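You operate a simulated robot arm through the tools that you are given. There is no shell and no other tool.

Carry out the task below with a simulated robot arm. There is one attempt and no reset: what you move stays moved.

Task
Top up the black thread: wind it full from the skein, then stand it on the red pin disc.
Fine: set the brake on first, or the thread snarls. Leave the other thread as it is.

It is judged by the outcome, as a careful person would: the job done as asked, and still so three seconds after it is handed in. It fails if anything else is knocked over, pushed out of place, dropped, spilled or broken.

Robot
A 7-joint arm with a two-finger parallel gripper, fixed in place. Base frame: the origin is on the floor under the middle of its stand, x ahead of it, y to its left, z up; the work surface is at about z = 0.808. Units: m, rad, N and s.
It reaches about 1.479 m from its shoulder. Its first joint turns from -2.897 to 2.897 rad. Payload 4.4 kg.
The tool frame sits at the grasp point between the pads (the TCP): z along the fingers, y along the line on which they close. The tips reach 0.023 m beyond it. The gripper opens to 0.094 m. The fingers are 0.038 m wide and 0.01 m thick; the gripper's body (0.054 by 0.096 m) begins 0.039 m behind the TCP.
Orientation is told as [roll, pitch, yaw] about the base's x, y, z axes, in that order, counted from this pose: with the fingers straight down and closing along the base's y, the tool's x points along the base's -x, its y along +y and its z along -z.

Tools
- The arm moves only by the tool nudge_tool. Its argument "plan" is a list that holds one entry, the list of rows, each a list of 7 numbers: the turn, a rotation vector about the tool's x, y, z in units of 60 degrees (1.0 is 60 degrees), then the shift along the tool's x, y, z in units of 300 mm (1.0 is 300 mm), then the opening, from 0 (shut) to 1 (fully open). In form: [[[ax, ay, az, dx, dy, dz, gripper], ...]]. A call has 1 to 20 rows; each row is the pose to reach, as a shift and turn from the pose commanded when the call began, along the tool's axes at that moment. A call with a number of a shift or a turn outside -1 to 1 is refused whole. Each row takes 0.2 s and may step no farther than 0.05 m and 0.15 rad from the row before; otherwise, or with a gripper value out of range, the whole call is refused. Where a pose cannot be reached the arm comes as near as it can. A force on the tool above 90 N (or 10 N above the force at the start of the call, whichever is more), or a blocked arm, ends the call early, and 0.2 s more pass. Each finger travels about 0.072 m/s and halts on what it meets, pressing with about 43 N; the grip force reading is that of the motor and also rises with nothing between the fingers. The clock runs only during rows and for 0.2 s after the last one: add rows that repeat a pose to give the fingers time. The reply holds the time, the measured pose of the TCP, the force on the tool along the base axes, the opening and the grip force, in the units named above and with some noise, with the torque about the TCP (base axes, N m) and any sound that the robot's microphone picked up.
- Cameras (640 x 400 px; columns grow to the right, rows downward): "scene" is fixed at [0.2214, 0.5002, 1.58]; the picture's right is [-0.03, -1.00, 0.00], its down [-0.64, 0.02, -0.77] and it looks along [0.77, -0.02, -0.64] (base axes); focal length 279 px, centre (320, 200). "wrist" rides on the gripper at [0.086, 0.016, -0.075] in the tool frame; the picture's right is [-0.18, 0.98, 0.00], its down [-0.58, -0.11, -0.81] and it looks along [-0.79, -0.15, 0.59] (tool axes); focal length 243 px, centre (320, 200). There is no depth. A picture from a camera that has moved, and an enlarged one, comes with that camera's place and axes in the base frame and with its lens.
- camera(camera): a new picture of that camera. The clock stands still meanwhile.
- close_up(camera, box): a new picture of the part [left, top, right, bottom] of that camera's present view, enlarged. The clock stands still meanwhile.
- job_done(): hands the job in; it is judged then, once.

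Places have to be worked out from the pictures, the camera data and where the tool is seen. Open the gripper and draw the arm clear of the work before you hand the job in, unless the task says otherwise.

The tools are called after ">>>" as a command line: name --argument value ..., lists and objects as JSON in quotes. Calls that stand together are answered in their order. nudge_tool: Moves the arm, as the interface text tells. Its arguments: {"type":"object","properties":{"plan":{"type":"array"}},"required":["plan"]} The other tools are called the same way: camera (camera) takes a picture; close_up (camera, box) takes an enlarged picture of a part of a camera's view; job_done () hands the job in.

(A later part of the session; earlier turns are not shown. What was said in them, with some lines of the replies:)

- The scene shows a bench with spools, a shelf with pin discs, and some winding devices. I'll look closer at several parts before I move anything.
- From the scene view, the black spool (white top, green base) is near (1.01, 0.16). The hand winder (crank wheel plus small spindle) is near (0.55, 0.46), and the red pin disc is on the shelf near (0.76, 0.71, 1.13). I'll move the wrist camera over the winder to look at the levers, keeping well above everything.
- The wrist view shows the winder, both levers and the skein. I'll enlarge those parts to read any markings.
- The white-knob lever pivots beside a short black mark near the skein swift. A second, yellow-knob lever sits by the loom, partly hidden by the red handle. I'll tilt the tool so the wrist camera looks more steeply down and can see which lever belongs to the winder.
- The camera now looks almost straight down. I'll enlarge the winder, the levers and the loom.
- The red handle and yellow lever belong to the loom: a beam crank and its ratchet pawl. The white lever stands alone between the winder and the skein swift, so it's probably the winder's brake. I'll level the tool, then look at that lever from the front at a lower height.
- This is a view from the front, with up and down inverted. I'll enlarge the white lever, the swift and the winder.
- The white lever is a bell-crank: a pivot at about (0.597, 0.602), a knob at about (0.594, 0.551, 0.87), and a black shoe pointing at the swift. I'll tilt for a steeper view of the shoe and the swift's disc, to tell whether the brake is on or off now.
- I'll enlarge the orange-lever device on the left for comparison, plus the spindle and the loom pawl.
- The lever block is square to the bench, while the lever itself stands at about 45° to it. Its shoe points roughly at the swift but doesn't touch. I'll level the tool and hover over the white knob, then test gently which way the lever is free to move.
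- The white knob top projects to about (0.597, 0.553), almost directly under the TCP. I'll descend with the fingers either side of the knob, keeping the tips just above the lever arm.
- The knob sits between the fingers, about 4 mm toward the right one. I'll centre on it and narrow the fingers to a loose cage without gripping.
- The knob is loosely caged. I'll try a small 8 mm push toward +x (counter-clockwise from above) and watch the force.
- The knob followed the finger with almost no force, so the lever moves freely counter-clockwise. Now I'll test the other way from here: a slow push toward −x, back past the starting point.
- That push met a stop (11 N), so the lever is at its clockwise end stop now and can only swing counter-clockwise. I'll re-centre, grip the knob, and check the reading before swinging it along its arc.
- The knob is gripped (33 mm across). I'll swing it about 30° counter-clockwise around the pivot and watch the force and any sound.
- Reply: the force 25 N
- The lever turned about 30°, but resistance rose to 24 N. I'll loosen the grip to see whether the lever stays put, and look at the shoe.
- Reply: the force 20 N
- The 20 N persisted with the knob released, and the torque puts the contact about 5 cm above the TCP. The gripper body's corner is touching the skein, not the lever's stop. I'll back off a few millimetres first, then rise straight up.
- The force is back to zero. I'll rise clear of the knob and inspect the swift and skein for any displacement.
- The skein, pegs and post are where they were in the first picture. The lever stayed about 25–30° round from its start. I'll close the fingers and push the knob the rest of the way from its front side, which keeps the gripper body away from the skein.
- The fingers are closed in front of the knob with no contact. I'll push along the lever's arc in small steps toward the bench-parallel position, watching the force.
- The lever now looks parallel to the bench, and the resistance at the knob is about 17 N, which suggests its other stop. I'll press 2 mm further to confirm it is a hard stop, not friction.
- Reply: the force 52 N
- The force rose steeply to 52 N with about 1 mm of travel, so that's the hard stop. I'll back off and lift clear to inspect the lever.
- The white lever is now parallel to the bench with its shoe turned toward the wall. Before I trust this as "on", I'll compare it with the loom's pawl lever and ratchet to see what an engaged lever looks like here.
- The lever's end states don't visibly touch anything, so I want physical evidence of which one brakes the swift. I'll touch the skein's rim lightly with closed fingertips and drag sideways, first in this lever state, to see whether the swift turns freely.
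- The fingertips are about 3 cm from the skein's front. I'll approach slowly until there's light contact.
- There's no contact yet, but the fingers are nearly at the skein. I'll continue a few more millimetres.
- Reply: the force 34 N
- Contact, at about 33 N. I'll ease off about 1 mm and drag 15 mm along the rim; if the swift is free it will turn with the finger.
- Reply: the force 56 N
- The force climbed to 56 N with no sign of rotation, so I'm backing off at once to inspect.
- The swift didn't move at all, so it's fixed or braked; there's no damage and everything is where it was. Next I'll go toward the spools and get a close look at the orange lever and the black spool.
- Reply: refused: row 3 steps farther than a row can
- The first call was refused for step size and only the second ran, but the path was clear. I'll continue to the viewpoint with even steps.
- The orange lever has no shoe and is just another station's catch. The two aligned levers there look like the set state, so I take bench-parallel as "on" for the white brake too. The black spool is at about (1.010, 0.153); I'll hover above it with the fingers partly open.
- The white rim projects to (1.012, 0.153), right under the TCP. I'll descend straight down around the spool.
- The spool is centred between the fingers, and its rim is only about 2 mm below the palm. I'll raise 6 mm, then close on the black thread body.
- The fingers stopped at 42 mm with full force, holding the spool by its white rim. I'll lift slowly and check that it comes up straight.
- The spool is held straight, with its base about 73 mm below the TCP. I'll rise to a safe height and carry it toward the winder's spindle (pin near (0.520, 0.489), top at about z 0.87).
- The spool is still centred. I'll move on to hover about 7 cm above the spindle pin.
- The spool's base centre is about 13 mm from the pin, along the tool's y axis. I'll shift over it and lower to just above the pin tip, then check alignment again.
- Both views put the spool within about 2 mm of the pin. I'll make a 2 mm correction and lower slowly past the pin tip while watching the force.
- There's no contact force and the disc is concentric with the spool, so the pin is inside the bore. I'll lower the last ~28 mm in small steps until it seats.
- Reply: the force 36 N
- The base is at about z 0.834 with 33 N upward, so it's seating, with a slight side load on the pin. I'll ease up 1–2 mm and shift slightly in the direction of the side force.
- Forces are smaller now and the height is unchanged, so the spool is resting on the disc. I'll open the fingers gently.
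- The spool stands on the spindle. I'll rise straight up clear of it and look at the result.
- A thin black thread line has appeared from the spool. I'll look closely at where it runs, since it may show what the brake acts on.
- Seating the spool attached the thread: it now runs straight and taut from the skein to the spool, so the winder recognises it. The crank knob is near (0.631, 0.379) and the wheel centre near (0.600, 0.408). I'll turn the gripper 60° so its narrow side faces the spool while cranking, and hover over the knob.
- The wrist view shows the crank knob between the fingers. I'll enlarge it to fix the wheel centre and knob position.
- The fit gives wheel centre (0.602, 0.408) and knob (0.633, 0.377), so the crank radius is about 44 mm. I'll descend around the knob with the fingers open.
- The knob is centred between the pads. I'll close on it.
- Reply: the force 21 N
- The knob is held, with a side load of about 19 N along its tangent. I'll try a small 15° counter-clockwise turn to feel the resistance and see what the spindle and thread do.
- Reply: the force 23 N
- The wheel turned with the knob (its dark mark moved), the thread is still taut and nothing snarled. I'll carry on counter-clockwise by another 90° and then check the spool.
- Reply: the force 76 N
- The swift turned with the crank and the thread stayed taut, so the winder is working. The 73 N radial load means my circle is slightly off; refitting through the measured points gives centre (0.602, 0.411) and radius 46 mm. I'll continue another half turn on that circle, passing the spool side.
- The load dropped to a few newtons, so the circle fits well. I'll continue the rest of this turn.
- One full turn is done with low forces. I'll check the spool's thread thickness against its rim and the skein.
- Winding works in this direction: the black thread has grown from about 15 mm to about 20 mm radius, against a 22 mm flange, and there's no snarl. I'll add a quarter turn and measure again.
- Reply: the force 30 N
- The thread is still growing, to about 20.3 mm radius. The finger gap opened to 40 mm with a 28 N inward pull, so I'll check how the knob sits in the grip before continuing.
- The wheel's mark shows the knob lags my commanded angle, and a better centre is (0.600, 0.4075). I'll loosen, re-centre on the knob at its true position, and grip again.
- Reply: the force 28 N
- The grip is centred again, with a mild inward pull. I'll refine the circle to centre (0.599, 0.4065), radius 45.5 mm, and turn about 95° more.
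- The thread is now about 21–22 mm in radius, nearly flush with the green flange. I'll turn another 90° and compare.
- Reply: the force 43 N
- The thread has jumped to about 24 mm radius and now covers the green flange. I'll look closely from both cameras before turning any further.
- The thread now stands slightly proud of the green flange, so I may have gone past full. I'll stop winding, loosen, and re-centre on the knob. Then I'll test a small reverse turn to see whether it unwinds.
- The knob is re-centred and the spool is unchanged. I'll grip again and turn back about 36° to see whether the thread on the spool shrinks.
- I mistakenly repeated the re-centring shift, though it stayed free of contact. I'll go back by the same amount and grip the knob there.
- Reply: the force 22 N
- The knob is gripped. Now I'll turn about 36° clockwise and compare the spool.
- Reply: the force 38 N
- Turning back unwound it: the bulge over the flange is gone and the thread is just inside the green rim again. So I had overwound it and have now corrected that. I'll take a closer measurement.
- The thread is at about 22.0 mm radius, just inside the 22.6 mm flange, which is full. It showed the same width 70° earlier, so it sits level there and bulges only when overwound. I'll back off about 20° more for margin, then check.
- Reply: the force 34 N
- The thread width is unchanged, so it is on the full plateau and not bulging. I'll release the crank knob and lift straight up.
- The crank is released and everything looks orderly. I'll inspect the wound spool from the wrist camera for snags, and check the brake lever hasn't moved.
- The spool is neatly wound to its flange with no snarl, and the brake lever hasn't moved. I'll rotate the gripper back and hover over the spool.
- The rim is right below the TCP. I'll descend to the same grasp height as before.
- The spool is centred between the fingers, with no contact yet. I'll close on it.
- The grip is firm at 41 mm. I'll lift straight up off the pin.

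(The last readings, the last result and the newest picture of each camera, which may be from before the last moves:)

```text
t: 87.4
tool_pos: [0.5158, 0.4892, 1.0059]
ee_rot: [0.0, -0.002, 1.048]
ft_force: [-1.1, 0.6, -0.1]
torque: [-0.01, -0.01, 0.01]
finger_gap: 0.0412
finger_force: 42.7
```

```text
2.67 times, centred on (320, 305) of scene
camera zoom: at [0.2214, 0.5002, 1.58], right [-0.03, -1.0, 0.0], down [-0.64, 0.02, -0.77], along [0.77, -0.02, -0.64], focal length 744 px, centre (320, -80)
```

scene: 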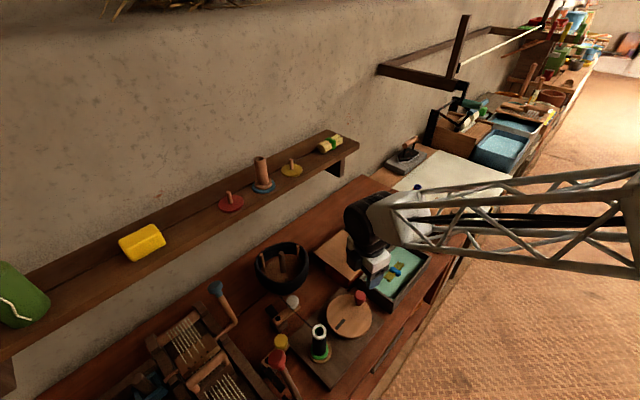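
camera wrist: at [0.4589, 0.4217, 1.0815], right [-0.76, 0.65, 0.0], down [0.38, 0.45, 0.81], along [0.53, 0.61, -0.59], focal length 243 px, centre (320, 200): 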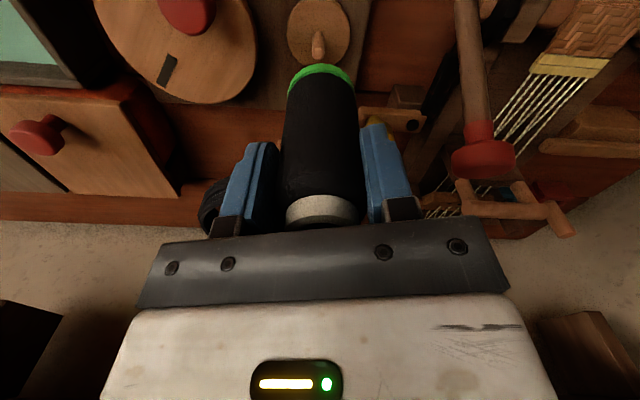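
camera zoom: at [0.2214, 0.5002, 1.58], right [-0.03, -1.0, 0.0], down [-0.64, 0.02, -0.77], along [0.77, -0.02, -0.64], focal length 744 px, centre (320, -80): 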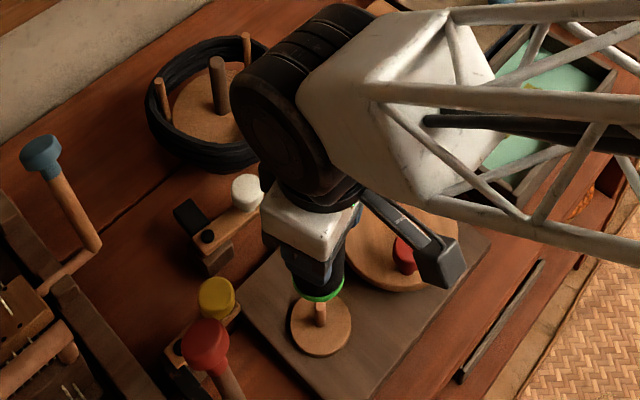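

The spool is off the spindle and the thread has parted cleanly. I'll raise it to shelf height plus clearance before moving toward the shelf.

>>> nudge_tool --plan '[[[0, 0, 0, 0, 0, -0.14, 0.25], [0, 0, 0, 0, 0, -0.28, 0.25], [0, 0, 0, 0, 0, -0.42, 0.25], [0, 0, 0, 0, 0, -0.56, 0.25], [0, 0, 0, 0, 0, -0.7, 0.25], [0, 0, 0, 0, 0, -0.84, 0.25], [0, 0, 0, 0, 0, -0.98, 0.25], [0, 0, 0, 0, 0, -0.98, 0.25]]]'

>>> camera --camera "wrist"

>>> camera --camera "scene"

```text
t: 89.2
tool_pos: [0.5145, 0.4891, 1.3016]
ee_rot: [-0.001, -0.002, 1.048]
ft_force: [0.3, 0.1, -0.4]
torque: [0.02, -0.04, -0.03]
finger_gap: 0.0412
finger_force: 42.7
```

```text
taken
camera wrist: at [0.4571, 0.4216, 1.3765], right [-0.76, 0.65, 0.0], down [0.38, 0.45, 0.81], along [0.53, 0.61, -0.59], focal length 243 px, centre (320, 200)
```

wrist: 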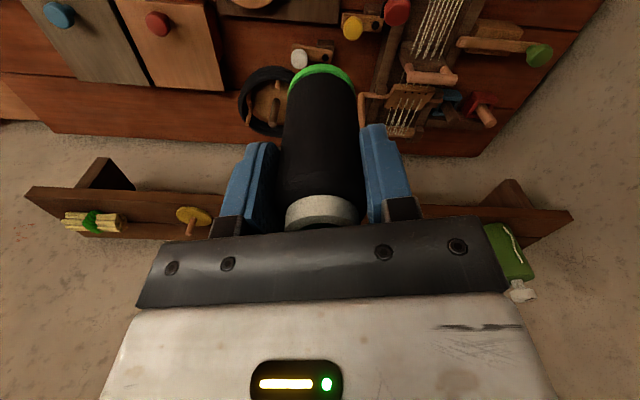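

```text
taken
```

scene: 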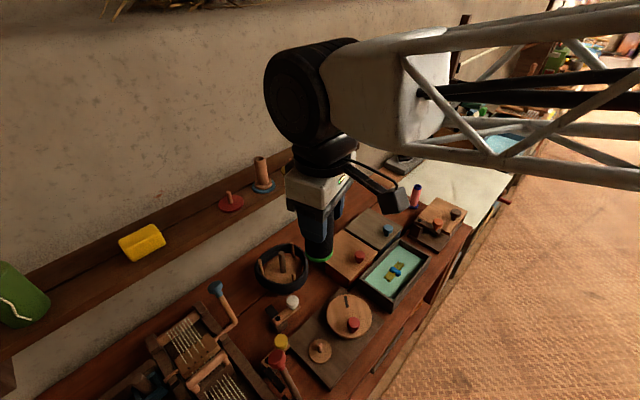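

I can see the shelf ahead. I'll move toward the red disc in stages, stopping short first to check clearance.

>>> nudge_tool --plan '[[[0, 0, 0, -0.12, -0.04, -0.02, 0.25], [0, 0, 0, -0.24, -0.08, -0.04, 0.25], [0, 0, 0, -0.36, -0.12, -0.06, 0.25], [0, 0, 0, -0.48, -0.16, -0.08, 0.25], [0, 0, 0, -0.6, -0.2, -0.08, 0.25], [0, 0, 0, -0.72, -0.24, -0.08, 0.25], [0, 0, 0, -0.72, -0.24, -0.08, 0.25]]]'

>>> camera --camera "scene"

>>> camera --camera "wrist"

```text
t: 90.8
tool_pos: [0.6852, 0.6408, 1.324]
ee_rot: [-0.001, -0.002, 1.048]
ft_force: [0.3, 0.5, -0.4]
torque: [0.0, -0.01, 0.05]
finger_gap: 0.0407
finger_force: 43.1
```

```text
taken
```

scene: 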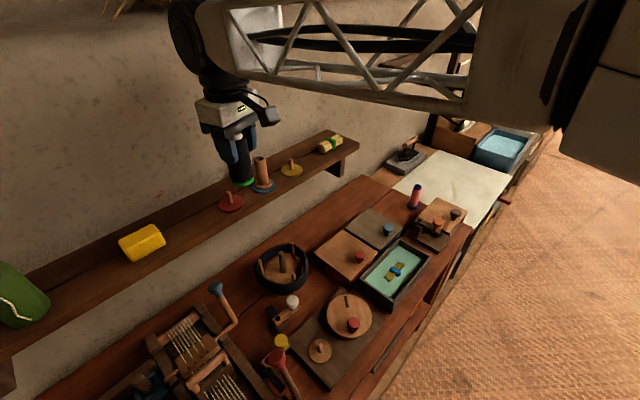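

```text
taken
camera wrist: at [0.6285, 0.5726, 1.3995], right [-0.76, 0.65, 0.0], down [0.38, 0.45, 0.81], along [0.53, 0.61, -0.59], focal length 243 px, centre (320, 200)
```

wrist: 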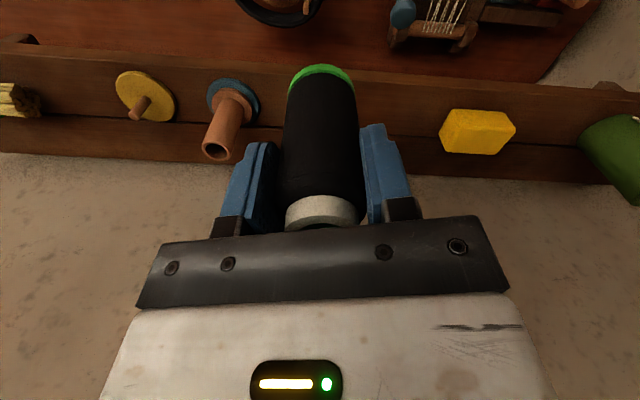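

The path is clear, and the shelf neighbours (brown spool on blue, yellow disc) are visible. Their spacing puts the red disc near (0.745, 0.699). I'll move over it at this height and look.

>>> nudge_tool --plan '[[[0, 0, 0, -0.07, -0.02, 0, 0.25], [0, 0, 0, -0.14, -0.04, 0, 0.25], [0, 0, 0, -0.21, -0.06, 0, 0.25], [0, 0, 0, -0.267, -0.0767, 0, 0.25], [0, 0, 0, -0.267, -0.0767, 0, 0.25]]]'

>>> camera --camera "wrist"

>>> close_up --camera "wrist" --box '[240, 0, 400, 100]'

>>> close_up --camera "scene" --box '[180, 110, 300, 220]'

```text
t: 92.0
tool_pos: [0.7459, 0.6973, 1.3247]
ee_rot: [-0.001, -0.002, 1.047]
ft_force: [0.2, 0.7, -0.6]
torque: [-0.01, -0.01, 0.02]
finger_gap: 0.0407
finger_force: 43.2
```

```text
taken
camera wrist: at [0.6895, 0.6301, 1.3995], right [-0.76, 0.65, 0.0], down [0.38, 0.45, 0.81], along [0.53, 0.61, -0.59], focal length 243 px, centre (320, 200)
```

wrist: 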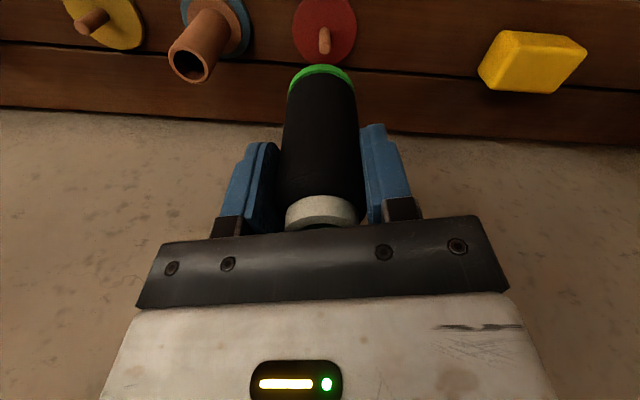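

```text
4.00 times, centred on (320, 50) of wrist
camera zoom: at [0.6895, 0.6301, 1.3995], right [-0.76, 0.65, 0.0], down [0.38, 0.45, 0.81], along [0.53, 0.61, -0.59], focal length 970 px, centre (320, 800)
```

zoom: 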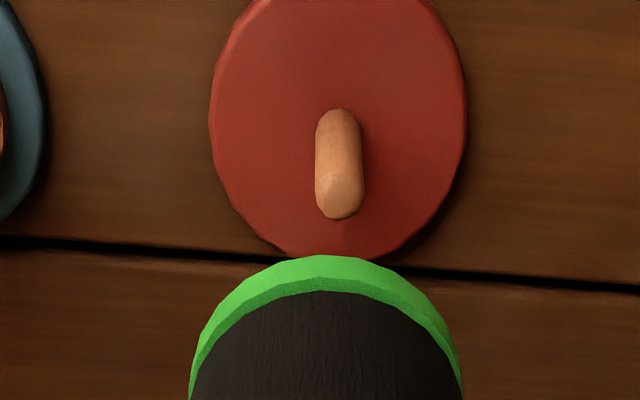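

```text
3.64 times, centred on (240, 165) of scene
camera zoom: at [0.2214, 0.5002, 1.58], right [-0.03, -1.0, 0.0], down [-0.64, 0.02, -0.77], along [0.77, -0.02, -0.64], focal length 1015 px, centre (611, 327)
```

zoom: 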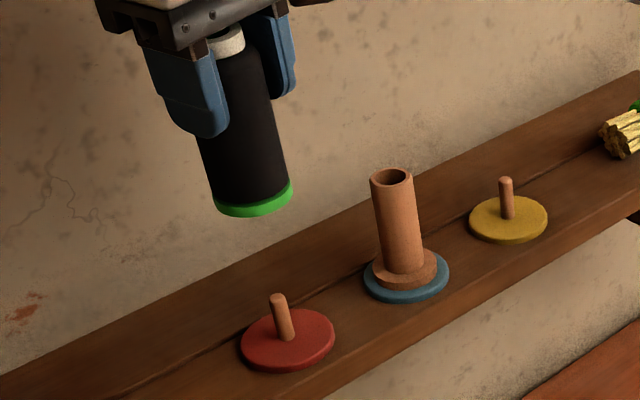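

The red pin is clearly visible: its tip is about 5 mm ahead along −tool x and 3 mm along +tool y, at z about 1.171. I'll correct for the spool's small offset in the grip and lower to just above the pin tip.

>>> nudge_tool --plan '[[[0, 0, 0, -0.005, 0.004, 0.04, 0.25], [0, 0, 0, -0.01, 0.008, 0.1, 0.25], [0, 0, 0, -0.01, 0.008, 0.16, 0.25], [0, 0, 0, -0.01, 0.008, 0.205, 0.25], [0, 0, 0, -0.01, 0.008, 0.205, 0.25]]]'

>>> close_up --camera "wrist" --box '[240, 0, 400, 100]'

>>> close_up --camera "scene" --box '[190, 130, 290, 220]'

```text
t: 93.2
tool_pos: [0.7446, 0.7012, 1.2643]
ee_rot: [0.0, -0.001, 1.047]
ft_force: [-0.7, -0.1, -1.1]
torque: [0.01, -0.01, -0.01]
finger_gap: 0.0406
finger_force: 42.8
```

```text
4.00 times, centred on (320, 50) of wrist
camera zoom: at [0.6883, 0.634, 1.3381], right [-0.76, 0.65, 0.0], down [0.38, 0.45, 0.81], along [0.53, 0.61, -0.59], focal length 970 px, centre (320, 800)
```

zoom: 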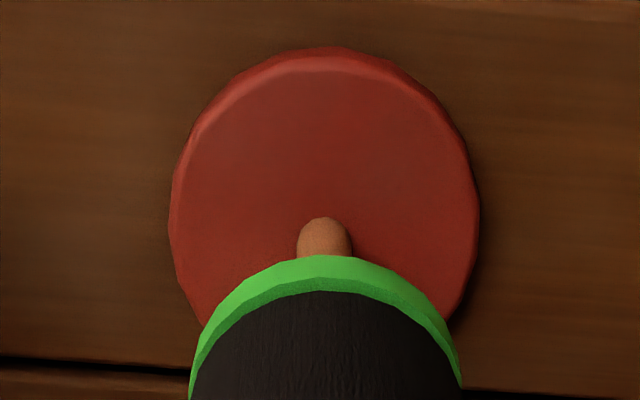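

```text
4.44 times, centred on (240, 175) of scene
camera zoom: at [0.2214, 0.5002, 1.58], right [-0.03, -1.0, 0.0], down [-0.64, 0.02, -0.77], along [0.77, -0.02, -0.64], focal length 1240 px, centre (676, 311)
```

zoom: 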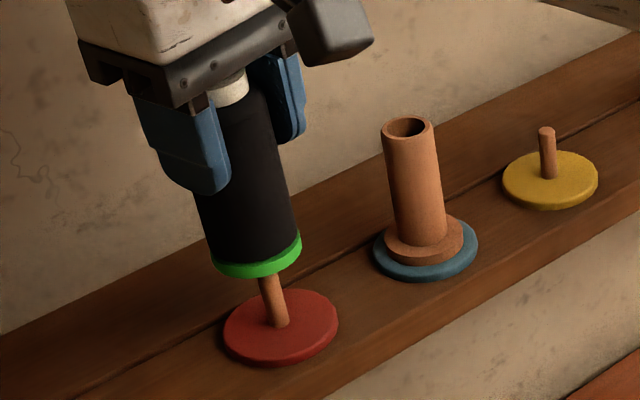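

Laterally the spool and pin coincide within 1 mm, and fore-and-aft within about 2–3 mm, inside the bore's clearance. I'll lower slowly and watch the force as the tip enters.

>>> nudge_tool --plan '[[[0, 0, 0, 0.002, 0, 0.02, 0.25], [0, 0, 0, 0.002, 0, 0.04, 0.25], [0, 0, 0, 0.002, 0, 0.06, 0.25], [0, 0, 0, 0.002, 0, 0.08, 0.25], [0, 0, 0, 0.002, 0, 0.08, 0.25]]]'

>>> close_up --camera "scene" --box '[190, 130, 290, 220]'

>>> close_up --camera "wrist" --box '[240, 0, 400, 100]'

```text
t: 94.4
tool_pos: [0.7445, 0.7003, 1.2397]
ee_rot: [0.0, -0.002, 1.047]
ft_force: [-0.2, 0.0, 0.0]
torque: [-0.01, 0.01, -0.02]
finger_gap: 0.0404
finger_force: 43.2
```

```text
4.44 times, centred on (240, 175) of scene
camera zoom: at [0.2214, 0.5002, 1.58], right [-0.03, -1.0, 0.0], down [-0.64, 0.02, -0.77], along [0.77, -0.02, -0.64], focal length 1240 px, centre (676, 311)
```

zoom: 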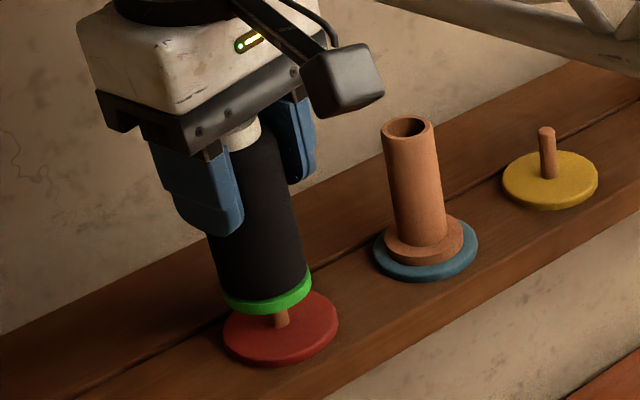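

```text
4.00 times, centred on (320, 50) of wrist
camera zoom: at [0.688, 0.6334, 1.314], right [-0.76, 0.65, 0.0], down [0.38, 0.45, 0.81], along [0.53, 0.61, -0.59], focal length 970 px, centre (320, 800)
```

zoom: 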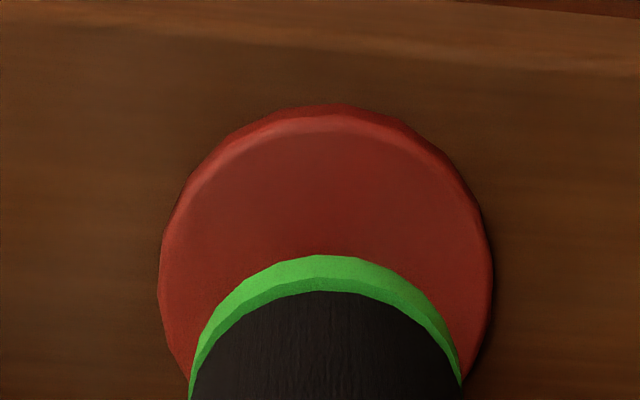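

There's no contact force although the base is now below the pin tip's height, so the pin is inside the bore. I'll continue down to the disc in small steps.

>>> nudge_tool --plan '[[[0, 0, 0, 0.001, -0.002, 0.02, 0.25], [0, 0, 0, 0.001, -0.003, 0.04, 0.25], [0, 0, 0, 0.001, -0.003, 0.055, 0.25], [0, 0, 0, 0.001, -0.003, 0.065, 0.25], [0, 0, 0, 0.001, -0.003, 0.072, 0.25], [0, 0, 0, 0.001, -0.003, 0.072, 0.25]]]'

>>> close_up --camera "scene" --box '[190, 130, 290, 220]'

```text
t: 95.8
tool_pos: [0.7458, 0.6999, 1.2182]
ee_rot: [0.001, -0.002, 1.046]
ft_force: [0.4, 0.1, 0.4]
torque: [0.02, 0.03, 0.0]
finger_gap: 0.0399
finger_force: 42.4
```

```text
4.44 times, centred on (240, 175) of scene
camera zoom: at [0.2214, 0.5002, 1.58], right [-0.03, -1.0, 0.0], down [-0.64, 0.02, -0.77], along [0.77, -0.02, -0.64], focal length 1240 px, centre (676, 311)
```

zoom: 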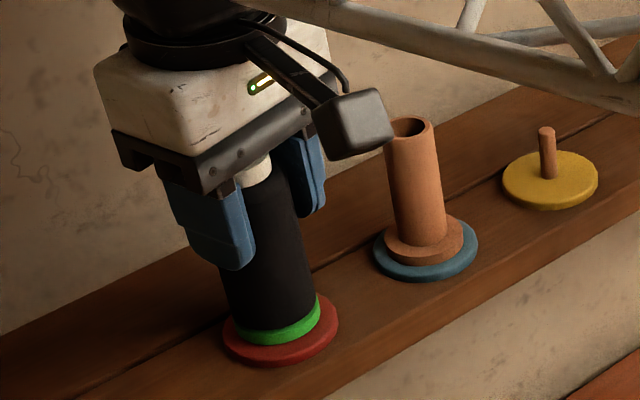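

The base is nearly on the red disc. I'll lower the last couple of millimetres until I feel it seat.

>>> nudge_tool --plan '[[[0, 0, 0, 0, 0, 0.005, 0.25], [0, 0, 0, 0, 0, 0.01, 0.25], [0, 0, 0, 0, 0, 0.014, 0.25], [0, 0, 0, 0, 0, 0.014, 0.25]]]'

```text
t: 96.8
tool_pos: [0.7451, 0.7003, 1.2165]
ee_rot: [-0.002, -0.005, 1.047]
ft_force: [0.6, 3.2, 24.9]
torque: [0.2, 0.16, -0.1]
finger_gap: 0.04
finger_force: 42.9
```

It's seated: 25 N upward with almost no side load. I'll ease off 1 mm and open the fingers gently.

>>> nudge_tool --plan '[[[0, 0, 0, 0, 0, -0.003, 0.25], [0, 0, 0, 0, 0, -0.003, 0.4], [0, 0, 0, 0, 0, -0.003, 0.5], [0, 0, 0, 0, 0, -0.003, 0.6], [0, 0, 0, 0, 0, -0.003, 0.66], [0, 0, 0, 0, 0, -0.003, 0.66]]]'

>>> close_up --camera "scene" --box '[190, 130, 290, 220]'

>>> camera --camera "wrist"

```text
t: 98.2
tool_pos: [0.7456, 0.6994, 1.2143]
ee_rot: [-0.001, -0.003, 1.047]
ft_force: [1.3, 0.8, 0.9]
torque: [-0.01, -0.01, 0.0]
finger_gap: 0.0619
finger_force: 0.1
```

```text
4.44 times, centred on (240, 175) of scene
camera zoom: at [0.2214, 0.5002, 1.58], right [-0.03, -1.0, 0.0], down [-0.64, 0.02, -0.77], along [0.77, -0.02, -0.64], focal length 1240 px, centre (676, 311)
```

zoom: 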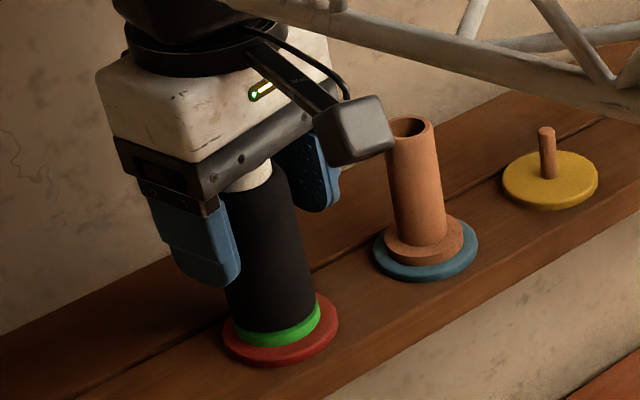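

```text
taken
camera wrist: at [0.6886, 0.6329, 1.2892], right [-0.76, 0.65, 0.0], down [0.38, 0.45, 0.81], along [0.53, 0.61, -0.59], focal length 243 px, centre (320, 200)
```

wrist: 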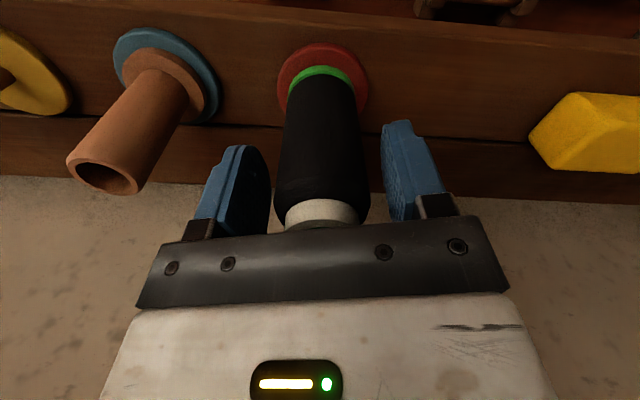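

The spool stands squarely on the red disc and the fingers are clear on both sides. I'll rise straight up and then draw back from the shelf.

>>> nudge_tool --plan '[[[0, 0, 0, 0, 0, -0.05, 0.66], [0, 0, 0, 0, 0, -0.13, 0.66], [0, 0, 0, 0, 0, -0.25, 0.66], [0, 0, 0, 0, 0, -0.38, 0.66], [0, 0, 0, 0, 0, -0.5, 0.66], [0, 0, 0, 0.14, 0, -0.52, 0.7], [0, 0, 0, 0.28, 0, -0.52, 0.8], [0, 0, 0, 0.42, 0, -0.52, 0.9], [0, 0, 0, 0.56, 0, -0.52, 1], [0, 0, 0, 0.7, 0, -0.52, 1], [0, 0, 0, 0.84, 0, -0.52, 1], [0, 0, 0, 0.84, 0, -0.52, 1]]]'

>>> camera --camera "scene"

>>> close_up --camera "scene" --box '[190, 130, 290, 220]'

>>> camera --camera "wrist"

```text
t: 100.8
tool_pos: [0.6182, 0.4816, 1.3693]
ee_rot: [0.001, -0.003, 1.049]
ft_force: [0.7, 0.3, 0.3]
torque: [0.01, 0.01, 0.01]
finger_gap: 0.0942
finger_force: 0.0
```

```text
taken
```

scene: 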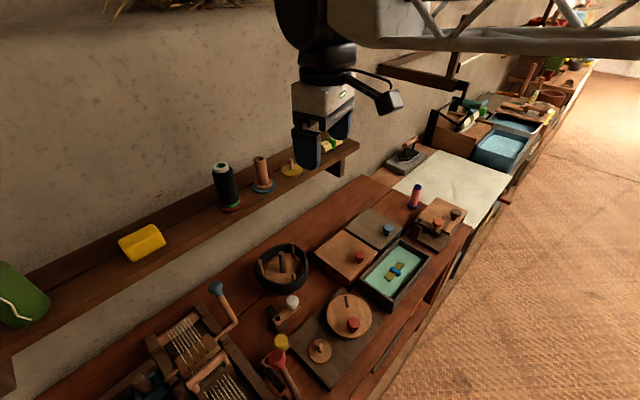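

```text
4.44 times, centred on (240, 175) of scene
camera zoom: at [0.2214, 0.5002, 1.58], right [-0.03, -1.0, 0.0], down [-0.64, 0.02, -0.77], along [0.77, -0.02, -0.64], focal length 1240 px, centre (676, 311)
```

zoom: 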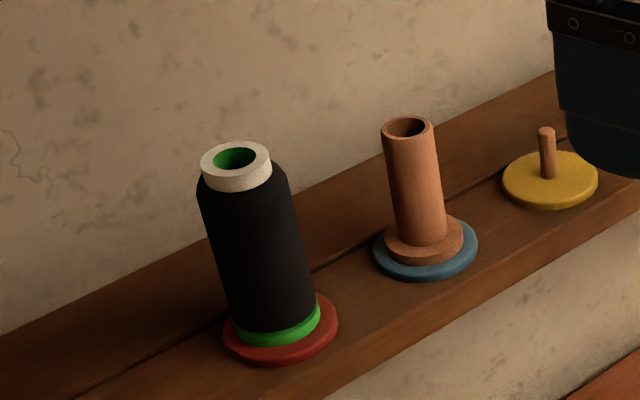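

```text
taken
camera wrist: at [0.5622, 0.4146, 1.444], right [-0.76, 0.65, 0.0], down [0.38, 0.45, 0.81], along [0.53, 0.61, -0.59], focal length 243 px, centre (320, 200)
```

wrist: 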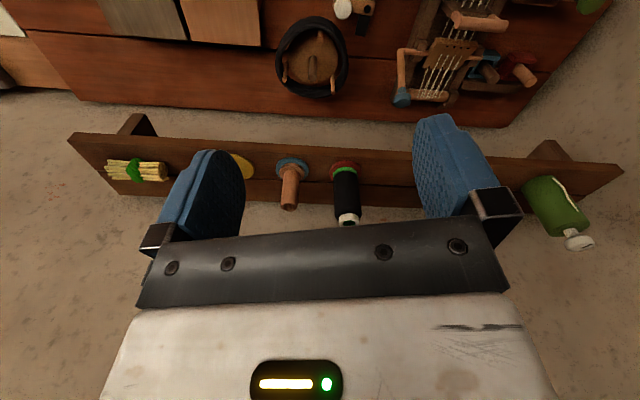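

The black spool stands upright and full to its flange on the red pin disc. The red thread and all the other items are where they were, the brake lever is still set, and the open gripper is well clear. Handing in the job.

>>> job_done

```text
The job is handed in.
```

I wound the black thread full from the skein and stood it upright on the red pin disc, then handed the job in. I haven't seen the verdict.

- **Brake:** I took the white lever to be the brake and swung it to its stop, parallel to the bench, before winding. It had no marking, so which end was "on" was my judgement. The thread stayed taut and nothing snarled.
- **Winding:** I overshot slightly and the thread bulged past the green flange. I turned the crank back until it sat just inside the rim.
- **Contact with the skein:** The gripper bumped the skein once (about 20 N). I then pressed on it on purpose, up to about 56 N, to test the brake. The swift and skein did not shift in the pictures.
- **Everything else:** The red thread, the loom levers and the other shelf items look unmoved. The gripper is open and clear of the work.
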